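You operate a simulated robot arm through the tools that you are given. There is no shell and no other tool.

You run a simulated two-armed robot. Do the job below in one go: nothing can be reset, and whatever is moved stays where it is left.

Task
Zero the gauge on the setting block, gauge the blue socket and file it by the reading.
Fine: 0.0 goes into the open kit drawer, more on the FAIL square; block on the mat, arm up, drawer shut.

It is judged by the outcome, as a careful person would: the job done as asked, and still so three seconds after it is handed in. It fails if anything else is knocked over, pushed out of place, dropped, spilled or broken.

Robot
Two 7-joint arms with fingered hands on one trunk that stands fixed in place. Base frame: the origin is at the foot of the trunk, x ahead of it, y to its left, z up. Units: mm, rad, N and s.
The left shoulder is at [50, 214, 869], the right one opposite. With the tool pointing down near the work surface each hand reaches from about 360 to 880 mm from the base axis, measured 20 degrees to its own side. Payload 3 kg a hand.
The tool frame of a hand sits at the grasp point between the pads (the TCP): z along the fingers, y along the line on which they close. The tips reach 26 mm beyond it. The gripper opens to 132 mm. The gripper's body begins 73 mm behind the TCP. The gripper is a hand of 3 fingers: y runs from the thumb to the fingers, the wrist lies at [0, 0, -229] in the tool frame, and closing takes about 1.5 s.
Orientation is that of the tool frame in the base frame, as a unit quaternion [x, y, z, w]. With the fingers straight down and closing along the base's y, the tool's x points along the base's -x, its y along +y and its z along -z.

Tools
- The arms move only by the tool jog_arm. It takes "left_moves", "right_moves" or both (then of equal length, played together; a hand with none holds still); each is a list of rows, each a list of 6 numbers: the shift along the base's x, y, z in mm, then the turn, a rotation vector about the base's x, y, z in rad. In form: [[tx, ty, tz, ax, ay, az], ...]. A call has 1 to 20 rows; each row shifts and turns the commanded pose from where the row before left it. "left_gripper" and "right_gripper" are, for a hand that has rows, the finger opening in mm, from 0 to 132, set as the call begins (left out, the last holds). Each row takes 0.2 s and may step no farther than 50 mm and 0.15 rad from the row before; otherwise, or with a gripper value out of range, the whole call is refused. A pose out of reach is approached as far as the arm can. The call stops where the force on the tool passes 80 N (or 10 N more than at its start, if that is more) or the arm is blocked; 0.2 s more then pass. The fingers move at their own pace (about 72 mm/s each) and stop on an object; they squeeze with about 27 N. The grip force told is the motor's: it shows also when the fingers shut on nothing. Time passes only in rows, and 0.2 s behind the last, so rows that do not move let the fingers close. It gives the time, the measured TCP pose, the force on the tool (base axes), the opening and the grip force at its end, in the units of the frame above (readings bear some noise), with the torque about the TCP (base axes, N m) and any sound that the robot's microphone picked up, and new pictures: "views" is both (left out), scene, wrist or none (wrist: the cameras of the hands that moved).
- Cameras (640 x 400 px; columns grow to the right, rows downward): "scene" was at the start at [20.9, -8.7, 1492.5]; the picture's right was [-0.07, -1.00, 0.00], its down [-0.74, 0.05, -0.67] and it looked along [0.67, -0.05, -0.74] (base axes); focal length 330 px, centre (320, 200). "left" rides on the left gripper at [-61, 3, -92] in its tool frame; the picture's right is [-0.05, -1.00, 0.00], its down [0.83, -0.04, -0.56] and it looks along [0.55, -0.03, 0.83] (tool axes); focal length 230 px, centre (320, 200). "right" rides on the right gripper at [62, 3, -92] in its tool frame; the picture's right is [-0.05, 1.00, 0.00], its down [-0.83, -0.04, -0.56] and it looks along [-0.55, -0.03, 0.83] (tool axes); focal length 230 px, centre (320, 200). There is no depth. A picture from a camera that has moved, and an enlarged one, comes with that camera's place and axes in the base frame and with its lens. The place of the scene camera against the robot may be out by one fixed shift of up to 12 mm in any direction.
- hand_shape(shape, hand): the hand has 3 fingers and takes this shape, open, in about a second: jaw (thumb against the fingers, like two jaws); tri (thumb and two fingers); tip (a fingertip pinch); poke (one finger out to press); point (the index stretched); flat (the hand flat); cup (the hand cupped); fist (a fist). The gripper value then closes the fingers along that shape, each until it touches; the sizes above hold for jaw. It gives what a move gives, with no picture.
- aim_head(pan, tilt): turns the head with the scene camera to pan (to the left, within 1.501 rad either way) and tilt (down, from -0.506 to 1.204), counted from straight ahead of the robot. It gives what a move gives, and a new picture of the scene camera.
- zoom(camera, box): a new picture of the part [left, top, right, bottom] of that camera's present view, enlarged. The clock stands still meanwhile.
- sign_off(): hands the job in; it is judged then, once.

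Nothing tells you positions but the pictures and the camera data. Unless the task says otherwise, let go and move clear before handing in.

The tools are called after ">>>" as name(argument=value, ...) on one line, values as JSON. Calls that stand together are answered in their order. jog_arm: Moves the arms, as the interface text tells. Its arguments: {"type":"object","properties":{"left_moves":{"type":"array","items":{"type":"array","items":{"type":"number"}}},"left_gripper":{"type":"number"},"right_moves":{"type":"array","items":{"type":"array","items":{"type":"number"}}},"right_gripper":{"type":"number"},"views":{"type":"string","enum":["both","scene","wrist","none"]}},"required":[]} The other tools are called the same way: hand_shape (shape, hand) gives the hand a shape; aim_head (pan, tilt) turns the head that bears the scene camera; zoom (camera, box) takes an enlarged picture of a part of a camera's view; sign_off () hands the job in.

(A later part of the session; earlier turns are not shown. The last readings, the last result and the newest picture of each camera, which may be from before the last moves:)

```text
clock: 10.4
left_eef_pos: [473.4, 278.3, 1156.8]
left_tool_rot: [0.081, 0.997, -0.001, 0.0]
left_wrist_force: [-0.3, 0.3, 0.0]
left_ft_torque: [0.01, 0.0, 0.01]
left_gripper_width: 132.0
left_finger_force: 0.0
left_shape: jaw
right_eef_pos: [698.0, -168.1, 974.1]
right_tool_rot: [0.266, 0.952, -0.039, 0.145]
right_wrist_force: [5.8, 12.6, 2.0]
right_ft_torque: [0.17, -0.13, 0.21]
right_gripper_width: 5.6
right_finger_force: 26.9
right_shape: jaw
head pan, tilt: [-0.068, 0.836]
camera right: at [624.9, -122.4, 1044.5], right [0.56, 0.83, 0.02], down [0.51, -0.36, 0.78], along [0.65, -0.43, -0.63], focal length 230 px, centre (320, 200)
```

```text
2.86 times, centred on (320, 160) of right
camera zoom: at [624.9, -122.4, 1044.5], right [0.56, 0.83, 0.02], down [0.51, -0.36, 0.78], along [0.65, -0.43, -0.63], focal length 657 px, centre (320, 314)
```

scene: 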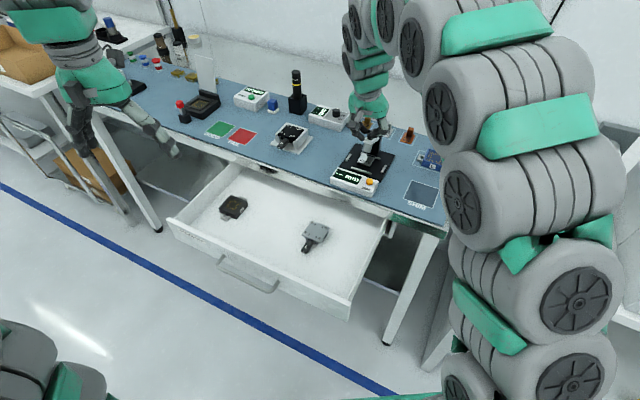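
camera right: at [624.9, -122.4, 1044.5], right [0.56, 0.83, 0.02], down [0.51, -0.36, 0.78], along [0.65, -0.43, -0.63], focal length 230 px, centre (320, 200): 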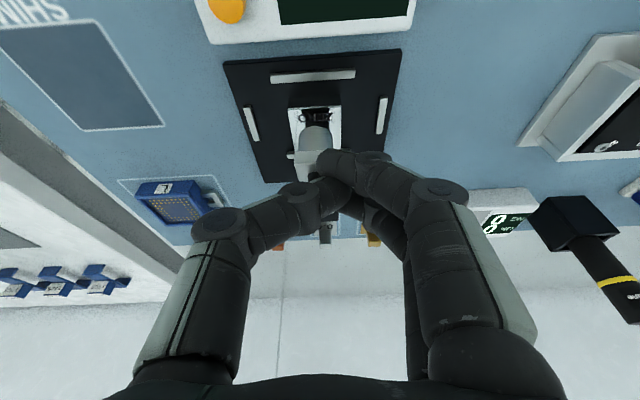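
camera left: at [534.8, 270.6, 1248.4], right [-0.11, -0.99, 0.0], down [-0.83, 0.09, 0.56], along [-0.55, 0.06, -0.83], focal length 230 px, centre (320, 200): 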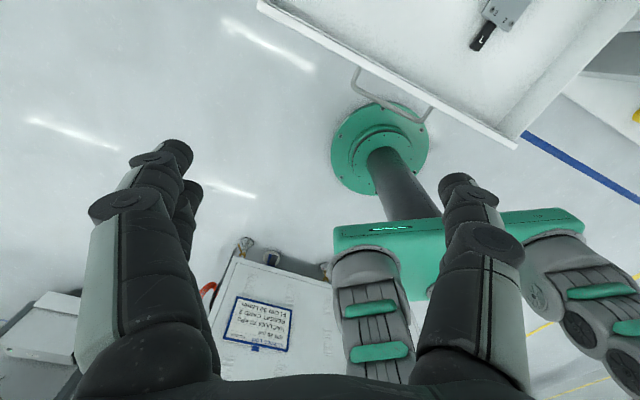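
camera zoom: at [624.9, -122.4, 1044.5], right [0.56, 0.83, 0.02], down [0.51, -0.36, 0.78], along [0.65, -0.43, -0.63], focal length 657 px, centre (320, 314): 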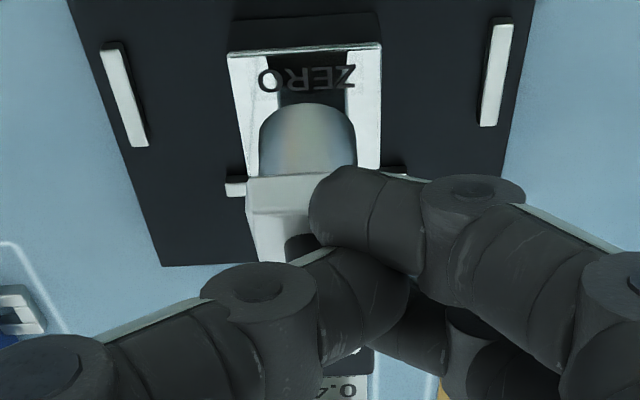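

The ball's neck is still between thumb and rear finger, with the arm nearly down. I'll open the fingers and see whether the arm settles onto the block by itself.

>>> jog_arm(right_moves=[[0, 0, 0, 0, 0, 0], [0, 0, 0, 0, 0, 0], [0, 0, 0, 0, 0, 0], [0, 0, 0, 0, 0, 0]], right_gripper=50, views="both")

>>> zoom(camera="scene", box=[340, 115, 400, 195])

>>> zoom(camera="right", box=[240, 70, 400, 230])

```text
clock: 11.4
left_eef_pos: [474.0, 279.1, 1155.8]
left_tool_rot: [0.081, 0.997, 0.001, 0.0]
left_wrist_force: [-0.3, -0.9, -0.3]
left_ft_torque: [-0.02, -0.04, -0.03]
left_gripper_width: 132.1
left_finger_force: 0.0
left_shape: jaw
right_eef_pos: [697.0, -169.6, 974.9]
right_tool_rot: [0.268, 0.952, -0.04, 0.144]
right_wrist_force: [-0.5, 0.1, 0.8]
right_ft_torque: [-0.04, 0.02, 0.0]
right_gripper_width: 49.5
right_finger_force: 0.1
right_shape: jaw
head pan, tilt: [-0.068, 0.836]
camera right: at [624.6, -123.6, 1044.3], right [0.56, 0.83, 0.02], down [0.51, -0.36, 0.78], along [0.65, -0.43, -0.63], focal length 230 px, centre (320, 200)
```

scene: 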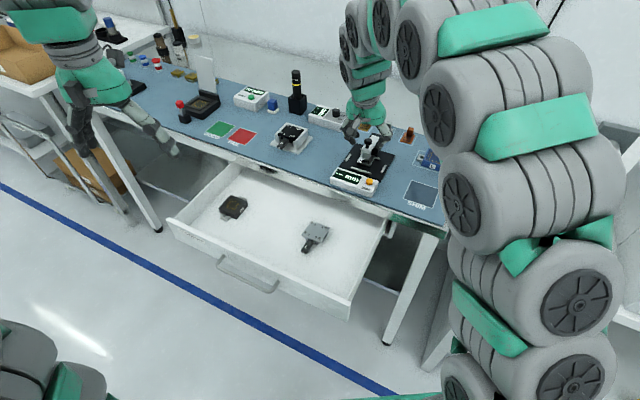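
right: 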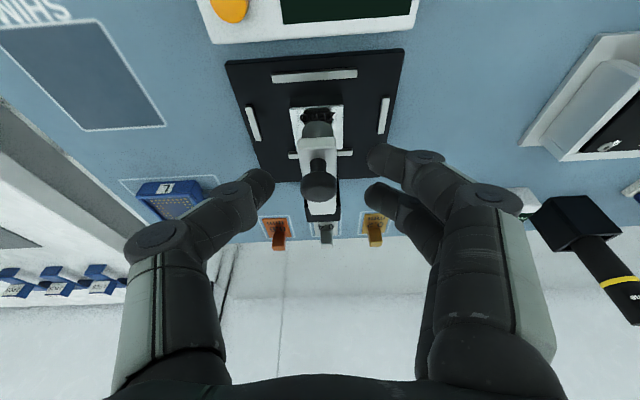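

```text
5.00 times, centred on (370, 155) of scene
camera zoom: at [20.9, -8.7, 1492.5], right [-0.07, -1.0, 0.0], down [-0.74, 0.05, -0.67], along [0.67, -0.05, -0.74], focal length 1650 px, centre (70, 425)
```

zoom: 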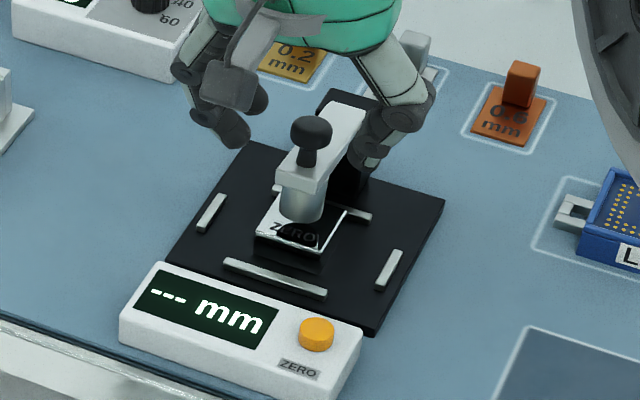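

```text
2.50 times, centred on (320, 150) of right
camera zoom: at [624.6, -123.6, 1044.3], right [0.56, 0.83, 0.02], down [0.51, -0.36, 0.78], along [0.65, -0.43, -0.63], focal length 575 px, centre (320, 325)
```

zoom: 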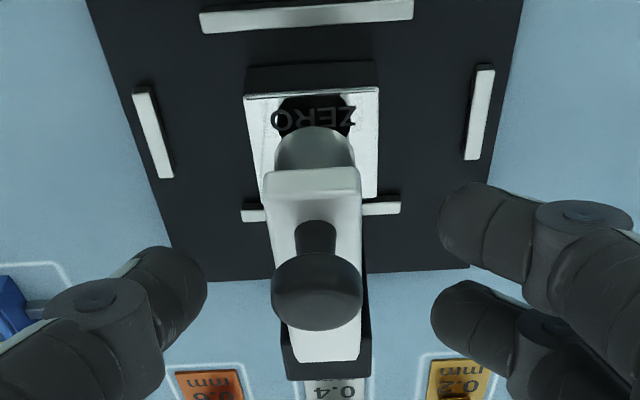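

The arm stays where it's left by hinge friction, ball now at about (705,-178,956), still short of the block. I'll rise clear, close the fingers, and press the ball down from above.

>>> jog_arm(right_moves=[[0, 0, 20, 0, 0, 0], [0, 0, 22, 0, 0, 0], [-1.5, -2.4, 0, 0, 0, 0], [0, 0, 0, 0, 0, 0]], right_gripper=50, views="none")

>>> jog_arm(right_moves=[[0, 0, 0, 0, 0, 0], [0, 0, 0, 0, 0, 0], [0, 0, 0, 0, 0, 0], [0, 0, 0, 0, 0, 0]], right_gripper=0, views="both")

>>> zoom(camera="right", box=[240, 70, 400, 230])

>>> zoom(camera="scene", box=[340, 105, 400, 185])

```text
clock: 12.4
left_eef_pos: [473.0, 278.4, 1156.7]
left_tool_rot: [0.081, 0.997, 0.0, 0.0]
left_wrist_force: [0.1, 0.1, 0.1]
left_ft_torque: [0.04, 0.02, -0.02]
left_gripper_width: 131.8
left_finger_force: 0.1
left_shape: jaw
right_eef_pos: [695.6, -171.2, 1016.5]
right_tool_rot: [0.267, 0.952, -0.04, 0.144]
right_wrist_force: [-0.8, 0.3, -0.4]
right_ft_torque: [-0.01, 0.02, 0.02]
right_gripper_width: 49.5
right_finger_force: 0.0
right_shape: jaw
head pan, tilt: [-0.068, 0.836]
```

```text
clock: 13.4
left_eef_pos: [473.7, 278.2, 1156.1]
left_tool_rot: [0.081, 0.997, 0.0, 0.0]
left_wrist_force: [0.5, 0.4, 0.9]
left_ft_torque: [0.02, 0.01, 0.0]
left_gripper_width: 132.1
left_finger_force: 0.0
left_shape: jaw
right_eef_pos: [694.2, -171.0, 1016.0]
right_tool_rot: [0.266, 0.952, -0.039, 0.144]
right_wrist_force: [-0.6, -1.0, 0.5]
right_ft_torque: [-0.01, 0.01, -0.06]
right_gripper_width: 0.1
right_finger_force: 27.3
right_shape: jaw
head pan, tilt: [-0.068, 0.836]
camera right: at [623.1, -125.1, 1086.3], right [0.56, 0.83, 0.02], down [0.52, -0.36, 0.78], along [0.65, -0.43, -0.63], focal length 230 px, centre (320, 200)
```

scene: 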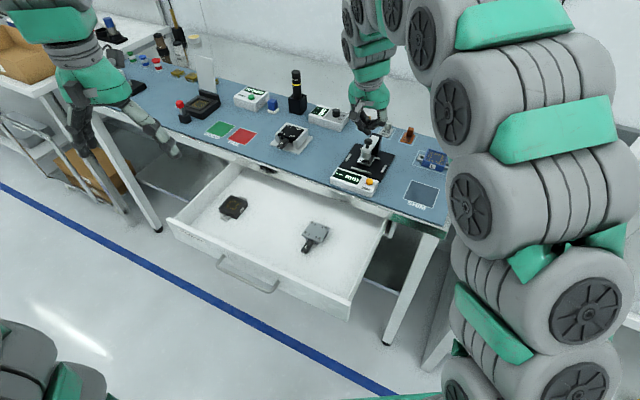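
right: 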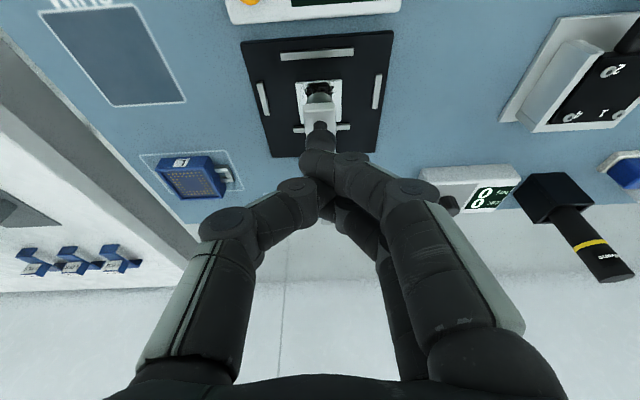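

```text
2.50 times, centred on (320, 150) of right
camera zoom: at [623.1, -125.1, 1086.3], right [0.56, 0.83, 0.02], down [0.52, -0.36, 0.78], along [0.65, -0.43, -0.63], focal length 575 px, centre (320, 325)
```

zoom: 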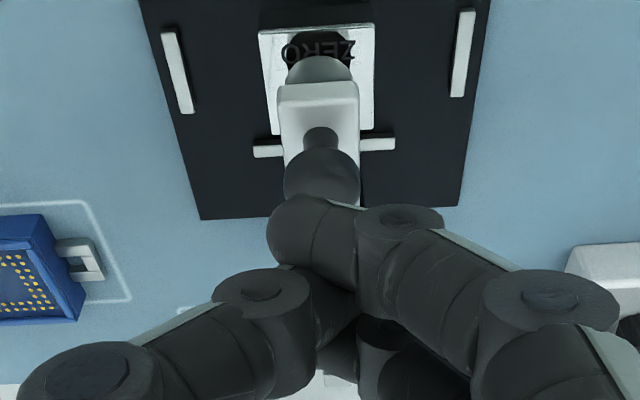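

```text
5.00 times, centred on (370, 145) of scene
camera zoom: at [20.9, -8.7, 1492.5], right [-0.07, -1.0, 0.0], down [-0.74, 0.05, -0.67], along [0.67, -0.05, -0.74], focal length 1650 px, centre (70, 475)
```

zoom: 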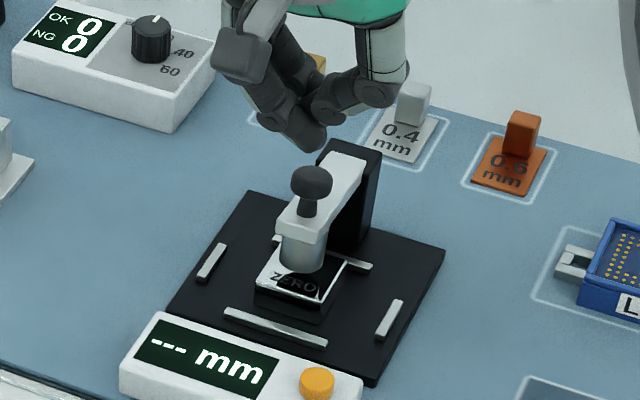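

The closed fingertips are right above the ball. I'll lower them onto the ball and press the arm down in small steps.

>>> jog_arm(right_moves=[[0, 0, -10, 0, 0, 0], [0, 0, -8, 0, 0, 0], [0, 0, -4, 0, 0, 0], [0, 0, -3, 0, 0, 0]], views="none")

```text
clock: 14.4
left_eef_pos: [474.2, 277.8, 1157.4]
left_tool_rot: [0.082, 0.997, 0.0, 0.0]
left_wrist_force: [0.5, -0.4, -0.1]
left_ft_torque: [0.0, -0.03, -0.01]
left_gripper_width: 132.0
left_finger_force: 0.0
left_shape: jaw
right_eef_pos: [695.9, -171.4, 990.9]
right_tool_rot: [0.267, 0.952, -0.04, 0.144]
right_wrist_force: [0.2, 0.0, -0.9]
right_ft_torque: [-0.01, -0.01, 0.0]
right_gripper_width: 0.1
right_finger_force: 27.5
right_shape: jaw
head pan, tilt: [-0.068, 0.836]
```

>>> jog_arm(right_moves=[[0, 0, -3, 0, 0, 0], [0, 0, -3, 0, 0, 0]], views="wrist")

>>> zoom(camera="scene", box=[340, 105, 400, 185])

```text
clock: 15.0
left_eef_pos: [474.2, 277.1, 1156.5]
left_tool_rot: [0.082, 0.997, 0.0, 0.0]
left_wrist_force: [-0.1, 0.7, 0.6]
left_ft_torque: [-0.03, 0.0, 0.0]
left_gripper_width: 131.9
left_finger_force: 0.1
left_shape: jaw
right_eef_pos: [696.8, -171.9, 983.8]
right_tool_rot: [0.267, 0.952, -0.042, 0.144]
right_wrist_force: [-0.1, 0.8, -0.2]
right_ft_torque: [0.04, 0.04, -0.01]
right_gripper_width: 0.1
right_finger_force: 26.6
right_shape: jaw
head pan, tilt: [-0.068, 0.836]
camera right: at [623.3, -125.3, 1055.2], right [0.56, 0.83, 0.02], down [0.52, -0.36, 0.78], along [0.65, -0.43, -0.63], focal length 230 px, centre (320, 200)
```

right: 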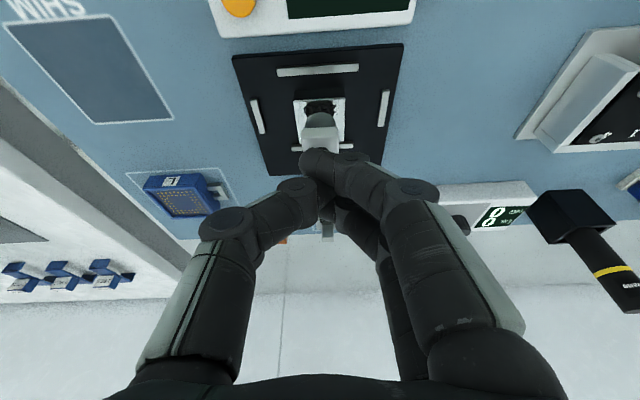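

```text
5.00 times, centred on (370, 145) of scene
camera zoom: at [20.9, -8.7, 1492.5], right [-0.07, -1.0, 0.0], down [-0.74, 0.05, -0.67], along [0.67, -0.05, -0.74], focal length 1650 px, centre (70, 475)
```

zoom: 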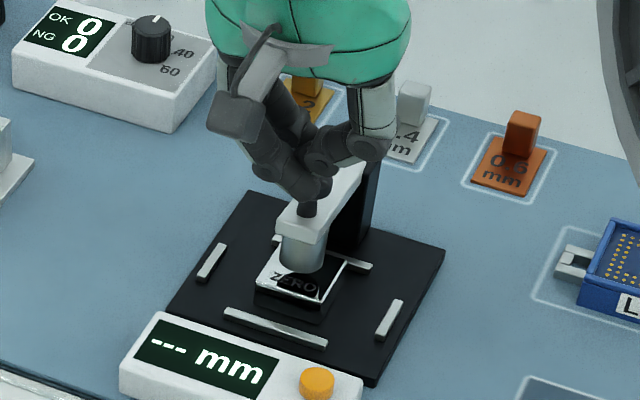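

>>> jog_arm(right_moves=[[0, 0, -3, 0, 0, 0], [0, 0, -3, 0, 0, 0]], views="wrist")

>>> zoom(camera="scene", box=[350, 115, 390, 165])

>>> zoom(camera="right", box=[260, 90, 380, 230])

```text
clock: 15.6
left_eef_pos: [473.8, 277.5, 1157.5]
left_tool_rot: [0.081, 0.997, 0.0, 0.0]
left_wrist_force: [0.1, 0.5, 0.0]
left_ft_torque: [-0.02, 0.03, 0.0]
left_gripper_width: 132.2
left_finger_force: 0.1
left_shape: jaw
right_eef_pos: [696.6, -170.2, 977.3]
right_tool_rot: [0.268, 0.952, -0.041, 0.144]
right_wrist_force: [0.6, -0.1, -0.4]
right_ft_torque: [0.0, -0.04, 0.03]
right_gripper_width: 0.0
right_finger_force: 27.2
right_shape: jaw
head pan, tilt: [-0.068, 0.836]
camera right: at [623.5, -125.3, 1049.4], right [0.56, 0.83, 0.02], down [0.52, -0.36, 0.78], along [0.65, -0.43, -0.63], focal length 230 px, centre (320, 200)
```

right: 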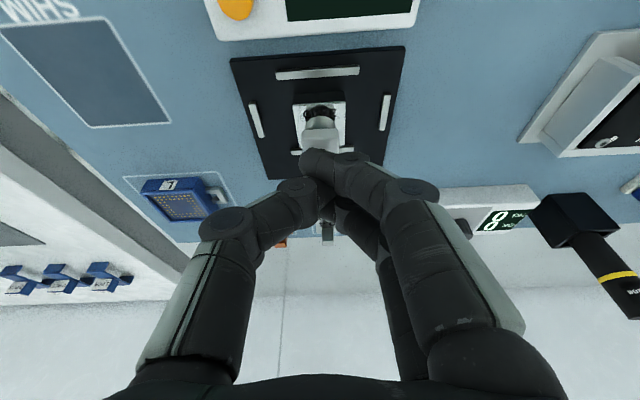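

```text
8.00 times, centred on (370, 140) of scene
camera zoom: at [20.9, -8.7, 1492.5], right [-0.07, -1.0, 0.0], down [-0.74, 0.05, -0.67], along [0.67, -0.05, -0.74], focal length 2640 px, centre (-80, 680)
```

zoom: 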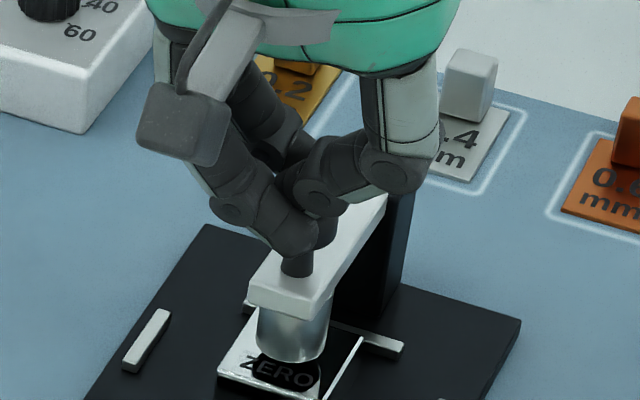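

```text
2.86 times, centred on (320, 160) of right
camera zoom: at [623.5, -125.3, 1049.4], right [0.56, 0.83, 0.02], down [0.52, -0.36, 0.78], along [0.65, -0.43, -0.63], focal length 657 px, centre (320, 314)
```

zoom: 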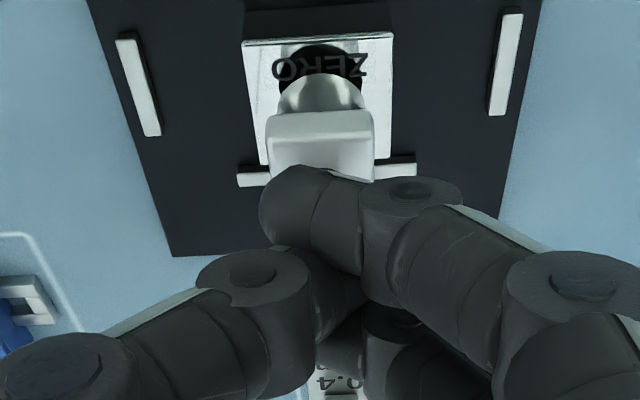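

>>> jog_arm(right_moves=[[0, 0, -3, 0, 0, 0], [0, 0, -2, 0, 0, 0]], views="none")

>>> zoom(camera="scene", box=[345, 115, 395, 185])

```text
clock: 16.2
left_eef_pos: [474.3, 278.4, 1157.0]
left_tool_rot: [0.081, 0.997, 0.0, 0.0]
left_wrist_force: [0.6, 0.3, -0.3]
left_ft_torque: [0.02, 0.0, -0.01]
left_gripper_width: 132.0
left_finger_force: 0.0
left_shape: jaw
right_eef_pos: [696.9, -171.4, 973.8]
right_tool_rot: [0.268, 0.952, -0.04, 0.143]
right_wrist_force: [0.0, -0.8, -1.1]
right_ft_torque: [-0.03, 0.02, -0.02]
right_gripper_width: 0.0
right_finger_force: 27.3
right_shape: jaw
head pan, tilt: [-0.068, 0.836]
```

```text
5.71 times, centred on (370, 150) of scene
camera zoom: at [20.9, -8.7, 1492.5], right [-0.07, -1.0, 0.0], down [-0.74, 0.05, -0.67], along [0.67, -0.05, -0.74], focal length 1886 px, centre (34, 486)
```

zoom: 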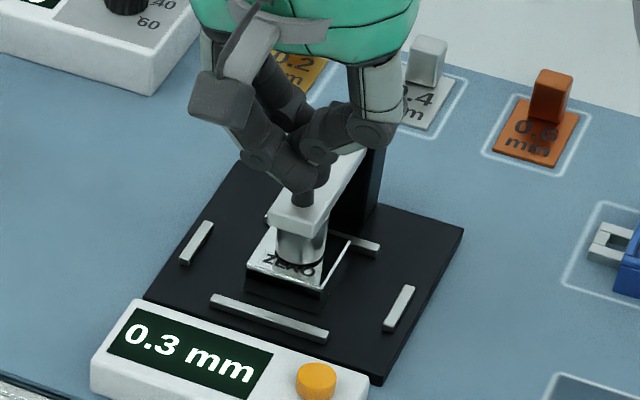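

The display now reads 0.3 mm on the block. I'll press a bit more to be sure the probe is fully seated.

>>> jog_arm(right_moves=[[0, 0, -2, 0, 0, 0], [0, 0, 0, 0, 0, 0]], views="none")

>>> zoom(camera="scene", box=[345, 115, 395, 185])

```text
clock: 16.8
left_eef_pos: [474.1, 277.4, 1156.2]
left_tool_rot: [0.08, 0.997, 0.0, 0.0]
left_wrist_force: [-0.9, 0.0, 0.6]
left_ft_torque: [0.0, 0.0, 0.0]
left_gripper_width: 131.9
left_finger_force: 0.0
left_shape: jaw
right_eef_pos: [696.4, -170.7, 972.6]
right_tool_rot: [0.266, 0.952, -0.04, 0.144]
right_wrist_force: [-0.2, -0.3, 1.4]
right_ft_torque: [0.01, 0.0, -0.04]
right_gripper_width: 0.4
right_finger_force: 26.4
right_shape: jaw
head pan, tilt: [-0.068, 0.836]
```

```text
5.71 times, centred on (370, 150) of scene
camera zoom: at [20.8, -8.7, 1492.5], right [-0.07, -1.0, 0.0], down [-0.74, 0.05, -0.67], along [0.67, -0.05, -0.74], focal length 1886 px, centre (34, 486)
```

zoom: 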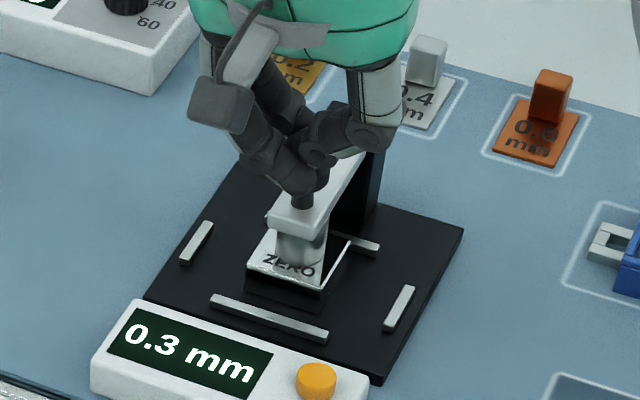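

>>> jog_arm(right_moves=[[0, 0, -2, 0, 0, 0], [0, 0, 0, 0, 0, 0]], views="none")

>>> zoom(camera="scene", box=[345, 115, 395, 185])

```text
clock: 17.4
left_eef_pos: [473.7, 278.8, 1157.3]
left_tool_rot: [0.081, 0.997, -0.001, 0.0]
left_wrist_force: [-0.1, 0.2, -1.1]
left_ft_torque: [0.04, -0.02, 0.02]
left_gripper_width: 132.1
left_finger_force: 0.1
left_shape: jaw
right_eef_pos: [695.9, -170.3, 969.9]
right_tool_rot: [0.267, 0.952, -0.039, 0.146]
right_wrist_force: [-6.4, -2.4, 21.4]
right_ft_torque: [-0.08, 0.05, -0.02]
right_gripper_width: 0.1
right_finger_force: 26.8
right_shape: jaw
head pan, tilt: [-0.068, 0.836]
```

```text
5.71 times, centred on (370, 150) of scene
camera zoom: at [20.5, -8.7, 1492.5], right [-0.07, -1.0, 0.0], down [-0.74, 0.05, -0.67], along [0.67, -0.05, -0.74], focal length 1886 px, centre (34, 486)
```

zoom: 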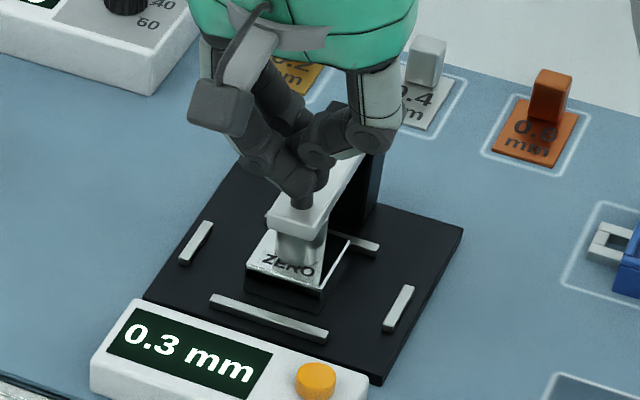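

It now bears 21 N and still reads 0.3, so the probe is seated on the block. I'll ease off, open the fingers so as not to catch the ball, lift away, and check the reading.

>>> jog_arm(right_moves=[[0, 0, 3, 0, 0, 0], [0, 0, 0, 0, 0, 0], [0, 0, 0, 0, 0, 0], [0, 0, 0, 0, 0, 0]], right_gripper=60, views="none")

>>> jog_arm(right_moves=[[0, 0, 20, 0, 0, 0], [0, 0, 25, 0, 0, 0], [0, 0, 25, 0, 0, 0], [0, 0, 0, 0, 0, 0]], views="both")

>>> zoom(camera="scene", box=[335, 105, 405, 195])

>>> zoom(camera="right", box=[220, 0, 420, 200])

```text
clock: 18.4
left_eef_pos: [473.5, 278.1, 1157.0]
left_tool_rot: [0.081, 0.997, 0.0, 0.0]
left_wrist_force: [-0.9, 0.0, 0.2]
left_ft_torque: [-0.01, 0.07, 0.01]
left_gripper_width: 132.0
left_finger_force: 0.0
left_shape: jaw
right_eef_pos: [695.6, -170.4, 972.0]
right_tool_rot: [0.268, 0.952, -0.041, 0.144]
right_wrist_force: [0.6, 0.7, 0.0]
right_ft_torque: [0.0, -0.03, -0.03]
right_gripper_width: 59.6
right_finger_force: 0.1
right_shape: jaw
head pan, tilt: [-0.068, 0.836]
```

```text
clock: 19.4
left_eef_pos: [474.4, 277.7, 1156.2]
left_tool_rot: [0.081, 0.997, 0.0, 0.0]
left_wrist_force: [0.3, 0.4, 0.4]
left_ft_torque: [-0.02, 0.01, 0.0]
left_gripper_width: 131.8
left_finger_force: 0.0
left_shape: jaw
right_eef_pos: [697.2, -170.6, 1042.3]
right_tool_rot: [0.267, 0.952, -0.041, 0.144]
right_wrist_force: [-1.1, 0.9, 0.1]
right_ft_torque: [0.02, 0.01, 0.01]
right_gripper_width: 59.8
right_finger_force: 0.1
right_shape: jaw
head pan, tilt: [-0.068, 0.836]
camera right: at [623.9, -124.5, 1113.2], right [0.56, 0.83, 0.02], down [0.52, -0.36, 0.78], along [0.65, -0.43, -0.63], focal length 230 px, centre (320, 200)
```

scene: 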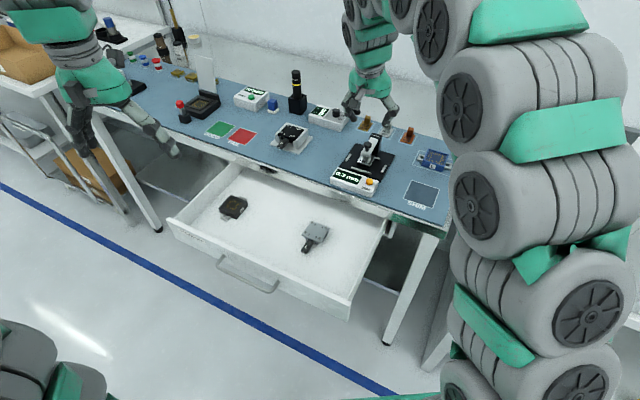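
right: 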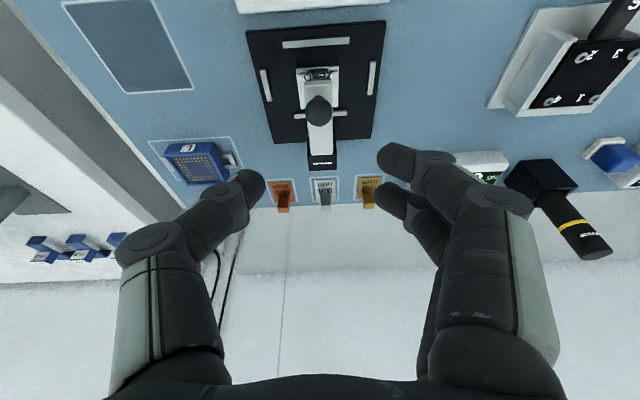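

```text
4.44 times, centred on (370, 150) of scene
camera zoom: at [20.9, -8.7, 1492.5], right [-0.07, -1.0, 0.0], down [-0.74, 0.05, -0.67], along [0.67, -0.05, -0.74], focal length 1466 px, centre (98, 422)
```

zoom: 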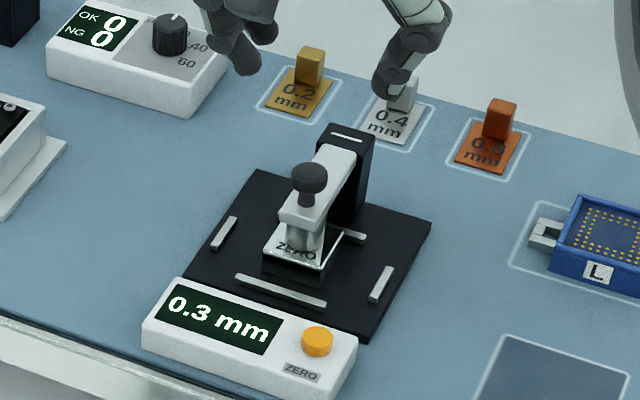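

```text
2.00 times, centred on (320, 100) of right
camera zoom: at [623.9, -124.5, 1113.2], right [0.56, 0.83, 0.02], down [0.52, -0.36, 0.78], along [0.65, -0.43, -0.63], focal length 460 px, centre (320, 400)
```

zoom: 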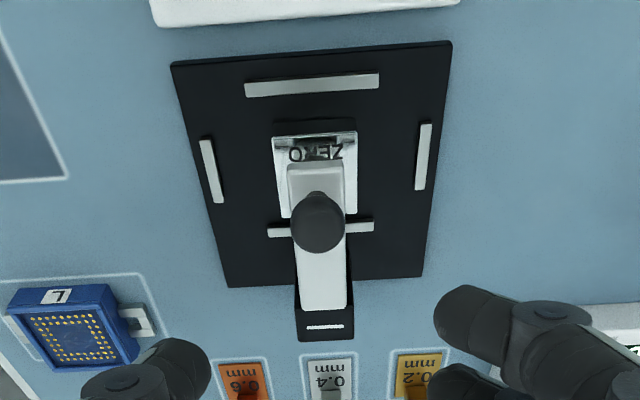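

The gauge holds 0.3 mm on the block with the hand clear. Next is the ZERO button at about (622,-176,890): I'll move back above it, straighten the hand and shape it to poke.

>>> jog_arm(right_moves=[[-25, 0, 10, 0.0518, 0.0855, 0], [-25, 0, 10, 0.0518, 0.0855, 0], [-25, 0, 0, 0.0518, 0.0855, 0], [0, 0, 0, 0, 0, 0]], right_gripper=60, views="none")

>>> hand_shape(hand="right", shape="poke")

>>> jog_arm(right_moves=[[0, 0, 0, 0, 0, 0]], views="both")

>>> zoom(camera="scene", box=[310, 50, 430, 200])

```text
clock: 20.4
left_eef_pos: [473.5, 278.0, 1156.9]
left_tool_rot: [0.081, 0.997, 0.0, 0.0]
left_wrist_force: [0.2, 0.5, -0.5]
left_ft_torque: [0.03, 0.01, 0.02]
left_gripper_width: 131.9
left_finger_force: 0.0
left_shape: jaw
right_eef_pos: [622.5, -171.4, 1063.4]
right_tool_rot: [0.269, 0.963, 0.0, 0.0]
right_wrist_force: [0.8, 1.1, -0.9]
right_ft_torque: [0.01, 0.0, 0.0]
right_gripper_width: 59.9
right_finger_force: 0.0
right_shape: jaw
head pan, tilt: [-0.068, 0.836]
```

```text
clock: 21.3
left_eef_pos: [475.2, 278.7, 1156.8]
left_tool_rot: [0.081, 0.997, 0.0, 0.001]
left_wrist_force: [0.0, -0.3, 0.4]
left_ft_torque: [0.01, -0.01, 0.02]
left_gripper_width: 131.7
left_finger_force: 0.0
left_shape: jaw
right_eef_pos: [620.3, -171.3, 1062.1]
right_tool_rot: [0.27, 0.963, -0.001, -0.001]
right_wrist_force: [-0.2, -0.2, -0.2]
right_ft_torque: [-0.01, -0.01, 0.02]
right_gripper_width: 0.0
right_finger_force: 0.0
right_shape: poke
head pan, tilt: [-0.068, 0.836]
```

```text
clock: 21.7
left_eef_pos: [473.8, 278.7, 1157.3]
left_tool_rot: [0.081, 0.997, 0.0, 0.0]
left_wrist_force: [-0.4, -0.7, 0.3]
left_ft_torque: [0.02, 0.02, 0.02]
left_gripper_width: 131.9
left_finger_force: 0.0
left_shape: jaw
right_eef_pos: [621.3, -171.1, 1063.7]
right_tool_rot: [0.27, 0.963, 0.0, 0.0]
right_wrist_force: [-0.2, 0.0, 0.2]
right_ft_torque: [0.04, -0.02, 0.03]
right_gripper_width: 0.1
right_finger_force: 0.1
right_shape: poke
head pan, tilt: [-0.068, 0.836]
camera right: at [569.6, -137.7, 1155.7], right [0.56, 0.83, 0.0], down [0.69, -0.47, 0.56], along [0.46, -0.31, -0.83], focal length 230 px, centre (320, 200)
```

scene: 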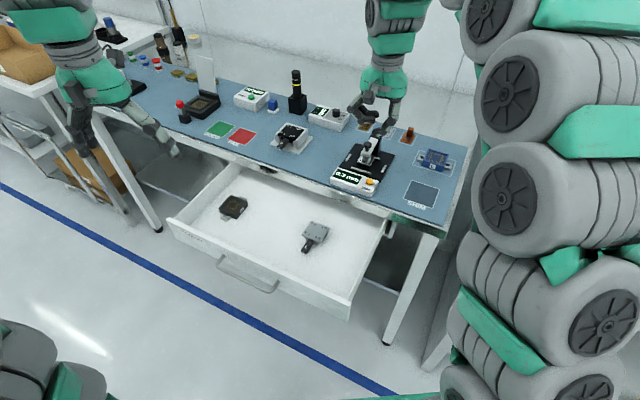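
right: 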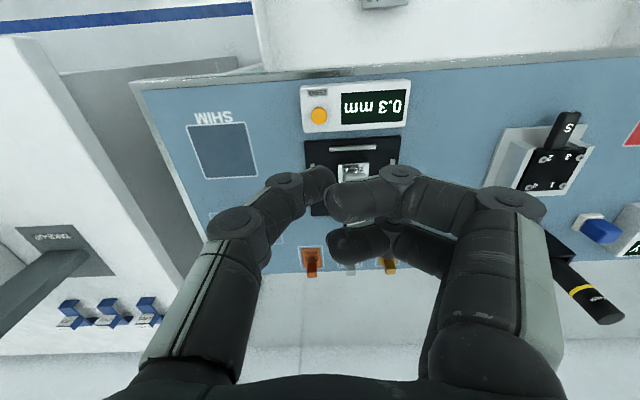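

```text
2.67 times, centred on (370, 125) of scene
camera zoom: at [20.9, -8.7, 1492.5], right [-0.07, -1.0, 0.0], down [-0.74, 0.05, -0.67], along [0.67, -0.05, -0.74], focal length 880 px, centre (187, 400)
```

zoom: 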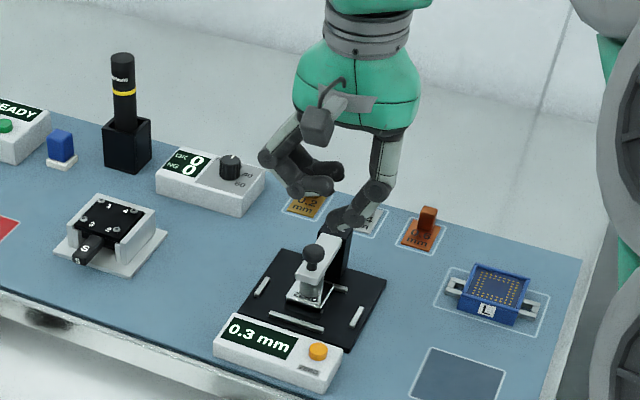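

In poke shape the thumb extends near the tool axis while the other fingers curl away. I'll enlarge to locate its tip relative to the button.

>>> zoom(camera="right", box=[250, 80, 410, 240])

>>> zoom(camera="scene", box=[350, 80, 400, 140])

```text
2.50 times, centred on (330, 160) of right
camera zoom: at [569.6, -137.7, 1155.7], right [0.56, 0.83, 0.0], down [0.69, -0.47, 0.56], along [0.46, -0.31, -0.83], focal length 575 px, centre (295, 300)
```

zoom: 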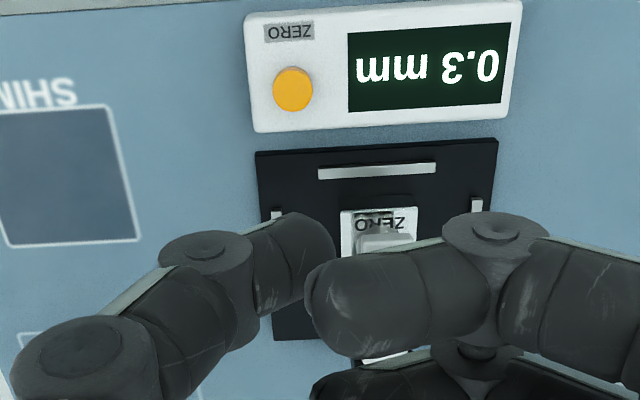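

```text
6.67 times, centred on (375, 110) of scene
camera zoom: at [20.9, -8.7, 1492.5], right [-0.07, -1.0, 0.0], down [-0.74, 0.05, -0.67], along [0.67, -0.05, -0.74], focal length 2200 px, centre (-47, 800)
```

zoom: 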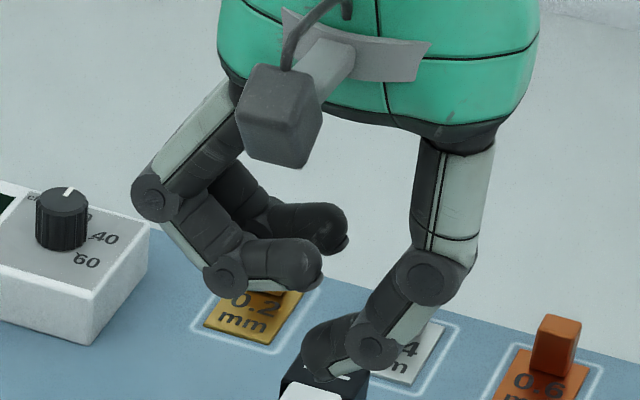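

The thumb tip is roughly 33 mm below the TCP. I'll move it over the button and come down to about 35 mm above it, then check alignment.

>>> jog_arm(right_moves=[[-8, -3.7, -20, 0, 0, 0], [0, 0, -40, 0, 0, 0], [0, 0, -40, 0, 0, 0], [0, 0, 0, 0, 0, 0]], views="both")

>>> zoom(camera="right", box=[240, 60, 400, 220])

>>> zoom(camera="scene", box=[330, 110, 410, 210])

```text
clock: 22.7
left_eef_pos: [473.4, 278.1, 1157.4]
left_tool_rot: [0.081, 0.997, 0.0, 0.0]
left_wrist_force: [-0.1, 0.2, 0.4]
left_ft_torque: [0.02, 0.0, 0.0]
left_gripper_width: 131.8
left_finger_force: 0.1
left_shape: jaw
right_eef_pos: [612.4, -174.7, 962.4]
right_tool_rot: [0.27, 0.963, 0.0, -0.001]
right_wrist_force: [-0.3, 0.2, 0.3]
right_ft_torque: [0.0, 0.01, -0.01]
right_gripper_width: 0.0
right_finger_force: 0.0
right_shape: poke
head pan, tilt: [-0.068, 0.836]
camera right: at [560.8, -141.1, 1055.0], right [0.56, 0.83, 0.0], down [0.69, -0.47, 0.56], along [0.46, -0.31, -0.83], focal length 230 px, centre (320, 200)
```

scene: 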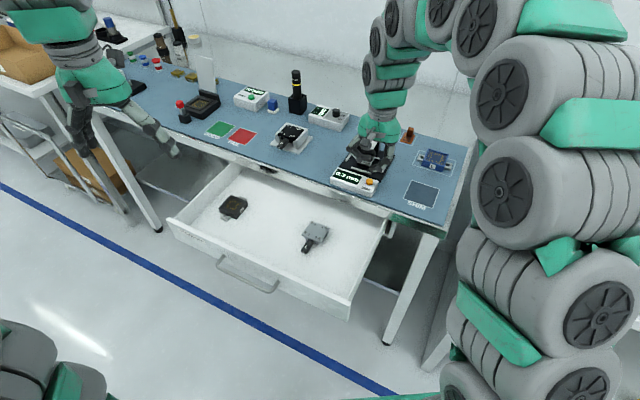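
right: 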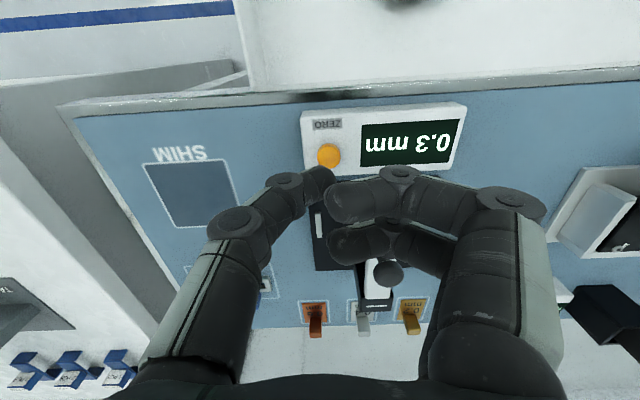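

```text
2.50 times, centred on (320, 140) of right
camera zoom: at [560.8, -141.1, 1055.0], right [0.56, 0.83, 0.0], down [0.69, -0.47, 0.56], along [0.46, -0.31, -0.83], focal length 575 px, centre (320, 350)
```

zoom: 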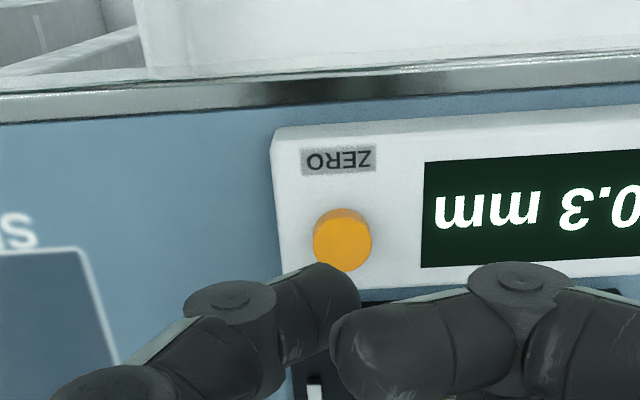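

```text
4.00 times, centred on (370, 160) of scene
camera zoom: at [20.9, -8.7, 1492.5], right [-0.07, -1.0, 0.0], down [-0.74, 0.05, -0.67], along [0.67, -0.05, -0.74], focal length 1320 px, centre (120, 360)
```

zoom: 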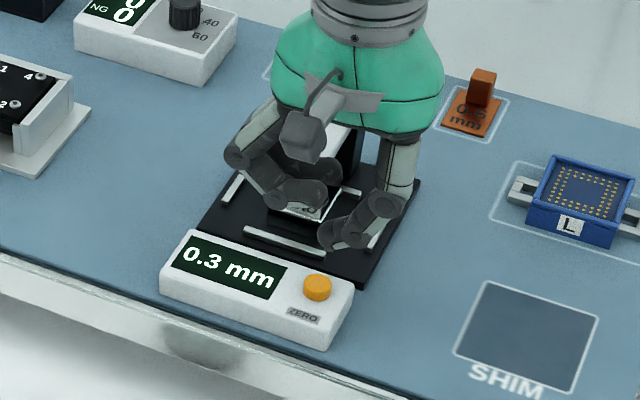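

The tip looks lined up within a few millimetres. I'll descend in steps with force checks.

>>> jog_arm(right_moves=[[0.3, -0.8, -8, 0, 0, 0], [0, 0, -8, 0, 0, 0], [0, 0, -6, 0, 0, 0], [0, 0, 0, 0, 0, 0]], views="wrist")

>>> zoom(camera="right", box=[260, 80, 380, 220])

>>> zoom(camera="scene", box=[340, 130, 400, 205])

```text
clock: 23.7
left_eef_pos: [473.6, 279.2, 1155.9]
left_tool_rot: [0.082, 0.997, -0.001, 0.0]
left_wrist_force: [0.3, -1.5, 0.1]
left_ft_torque: [0.01, 0.03, 0.01]
left_gripper_width: 131.9
left_finger_force: 0.1
left_shape: jaw
right_eef_pos: [613.2, -175.2, 940.7]
right_tool_rot: [0.271, 0.963, 0.0, 0.0]
right_wrist_force: [-0.3, -0.3, 0.0]
right_ft_torque: [0.03, 0.01, 0.02]
right_gripper_width: 0.0
right_finger_force: 0.1
right_shape: poke
head pan, tilt: [-0.068, 0.836]
camera right: at [561.2, -142.0, 1033.5], right [0.56, 0.83, 0.0], down [0.69, -0.47, 0.56], along [0.46, -0.31, -0.83], focal length 230 px, centre (320, 200)
```

right: 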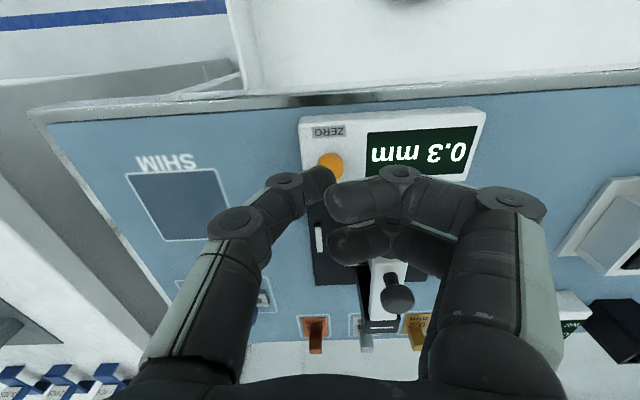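

```text
2.86 times, centred on (320, 150) of right
camera zoom: at [561.2, -142.0, 1033.5], right [0.56, 0.83, 0.0], down [0.69, -0.47, 0.56], along [0.46, -0.31, -0.83], focal length 657 px, centre (320, 343)
```

zoom: 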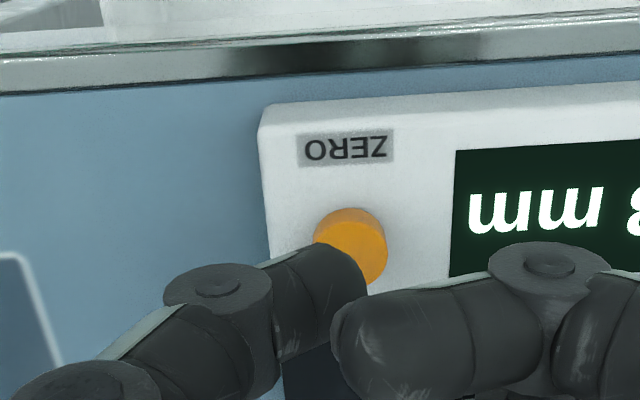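

```text
5.33 times, centred on (370, 168) of scene
camera zoom: at [20.9, -8.7, 1492.5], right [-0.07, -1.0, 0.0], down [-0.74, 0.05, -0.67], along [0.67, -0.05, -0.74], focal length 1760 px, centre (53, 373)
```

zoom: 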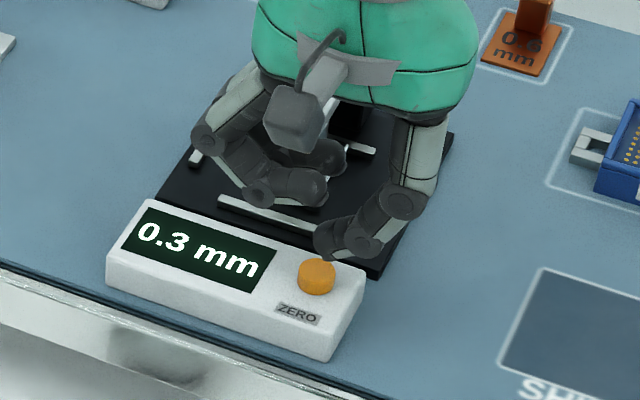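

Alignment over the button is within a couple of millimetres. I'll nudge slightly and lower onto the button with small steps.

>>> jog_arm(right_moves=[[1.0, 1.7, -6, 0, 0, 0], [0, 0, -5, 0, 0, 0], [0, 0, -3, 0, 0, 0], [0, 0, 0, 0, 0, 0]], views="wrist")

>>> zoom(camera="right", box=[260, 80, 380, 220])

>>> zoom(camera="scene", box=[340, 130, 400, 205])

```text
clock: 24.7
left_eef_pos: [472.7, 277.1, 1156.1]
left_tool_rot: [0.081, 0.997, 0.0, 0.0]
left_wrist_force: [0.5, -0.1, -0.6]
left_ft_torque: [0.01, 0.0, 0.02]
left_gripper_width: 131.7
left_finger_force: 0.0
left_shape: jaw
right_eef_pos: [614.3, -174.2, 927.5]
right_tool_rot: [0.27, 0.963, 0.0, -0.001]
right_wrist_force: [0.0, 0.2, 0.0]
right_ft_torque: [0.0, 0.02, 0.0]
right_gripper_width: 0.0
right_finger_force: 0.0
right_shape: poke
head pan, tilt: [-0.068, 0.836]
camera right: at [562.5, -140.3, 1019.5], right [0.56, 0.83, 0.0], down [0.69, -0.47, 0.56], along [0.46, -0.31, -0.83], focal length 230 px, centre (320, 200)
```

right: 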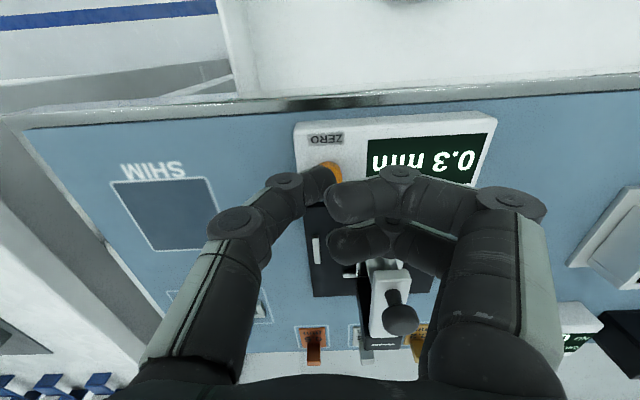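

```text
2.86 times, centred on (320, 150) of right
camera zoom: at [562.5, -140.3, 1019.5], right [0.56, 0.83, 0.0], down [0.69, -0.47, 0.56], along [0.46, -0.31, -0.83], focal length 657 px, centre (320, 343)
```

zoom: 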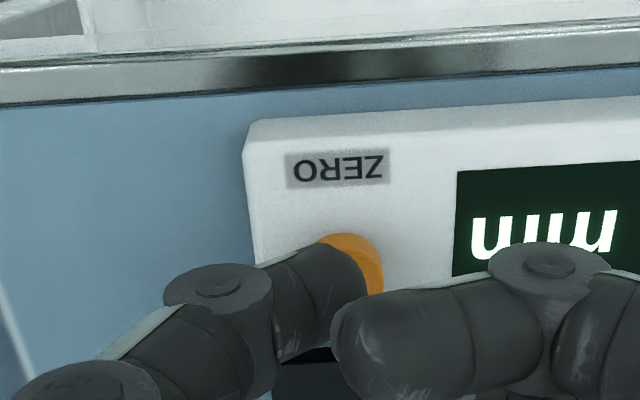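

```text
5.33 times, centred on (370, 168) of scene
camera zoom: at [20.9, -8.7, 1492.5], right [-0.07, -1.0, 0.0], down [-0.74, 0.05, -0.67], along [0.67, -0.05, -0.74], focal length 1760 px, centre (53, 373)
```

zoom: 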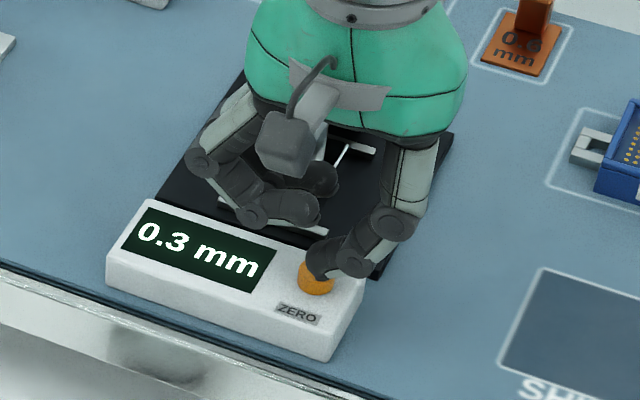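

>>> jog_arm(right_moves=[[0.5, 0.8, -3, 0, 0, 0], [0, 0, -3, 0, 0, 0]], views="none")

>>> zoom(camera="scene", box=[340, 130, 400, 205])

```text
clock: 25.3
left_eef_pos: [474.4, 278.1, 1155.7]
left_tool_rot: [0.08, 0.997, 0.0, 0.001]
left_wrist_force: [0.0, -0.5, -1.0]
left_ft_torque: [0.0, 0.04, 0.01]
left_gripper_width: 132.1
left_finger_force: 0.0
left_shape: jaw
right_eef_pos: [614.6, -172.1, 920.5]
right_tool_rot: [0.27, 0.963, 0.0, 0.0]
right_wrist_force: [-0.3, 0.2, 1.6]
right_ft_torque: [0.02, 0.0, 0.01]
right_gripper_width: 0.0
right_finger_force: 0.1
right_shape: poke
head pan, tilt: [-0.068, 0.836]
```

```text
5.33 times, centred on (370, 168) of scene
camera zoom: at [20.9, -8.7, 1492.5], right [-0.07, -1.0, 0.0], down [-0.74, 0.05, -0.67], along [0.67, -0.05, -0.74], focal length 1760 px, centre (53, 373)
```

zoom: 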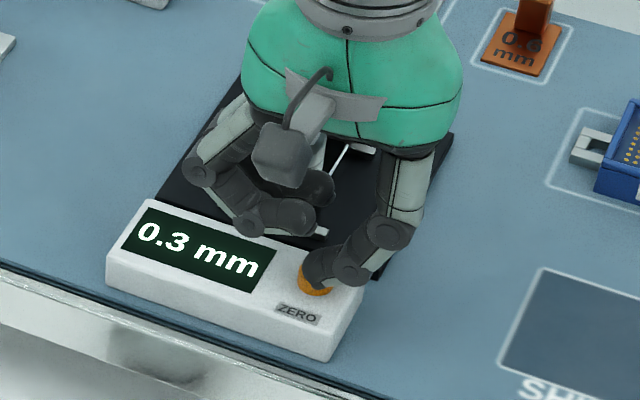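

The tip is touching the button. Pressing a little more.

>>> jog_arm(right_moves=[[0, 0, -1.5, 0, 0, 0], [0, 0, -1.5, 0, 0, 0]], views="none")

>>> zoom(camera="scene", box=[340, 130, 400, 205])

```text
clock: 25.9
left_eef_pos: [474.2, 278.0, 1156.6]
left_tool_rot: [0.081, 0.997, -0.001, 0.0]
left_wrist_force: [0.0, 0.5, 0.4]
left_ft_torque: [0.01, 0.04, 0.0]
left_gripper_width: 131.9
left_finger_force: 0.1
left_shape: jaw
right_eef_pos: [615.0, -173.0, 918.5]
right_tool_rot: [0.27, 0.963, 0.0, -0.001]
right_wrist_force: [0.1, -0.3, 2.3]
right_ft_torque: [-0.04, -0.02, 0.0]
right_gripper_width: 0.0
right_finger_force: 0.0
right_shape: poke
head pan, tilt: [-0.068, 0.836]
heard: click
```

```text
5.33 times, centred on (370, 168) of scene
camera zoom: at [20.8, -8.7, 1492.5], right [-0.07, -1.0, 0.0], down [-0.74, 0.05, -0.67], along [0.67, -0.05, -0.74], focal length 1760 px, centre (53, 373)
```

zoom: 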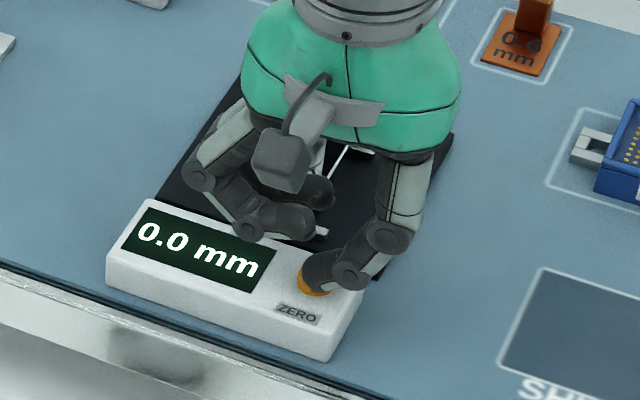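

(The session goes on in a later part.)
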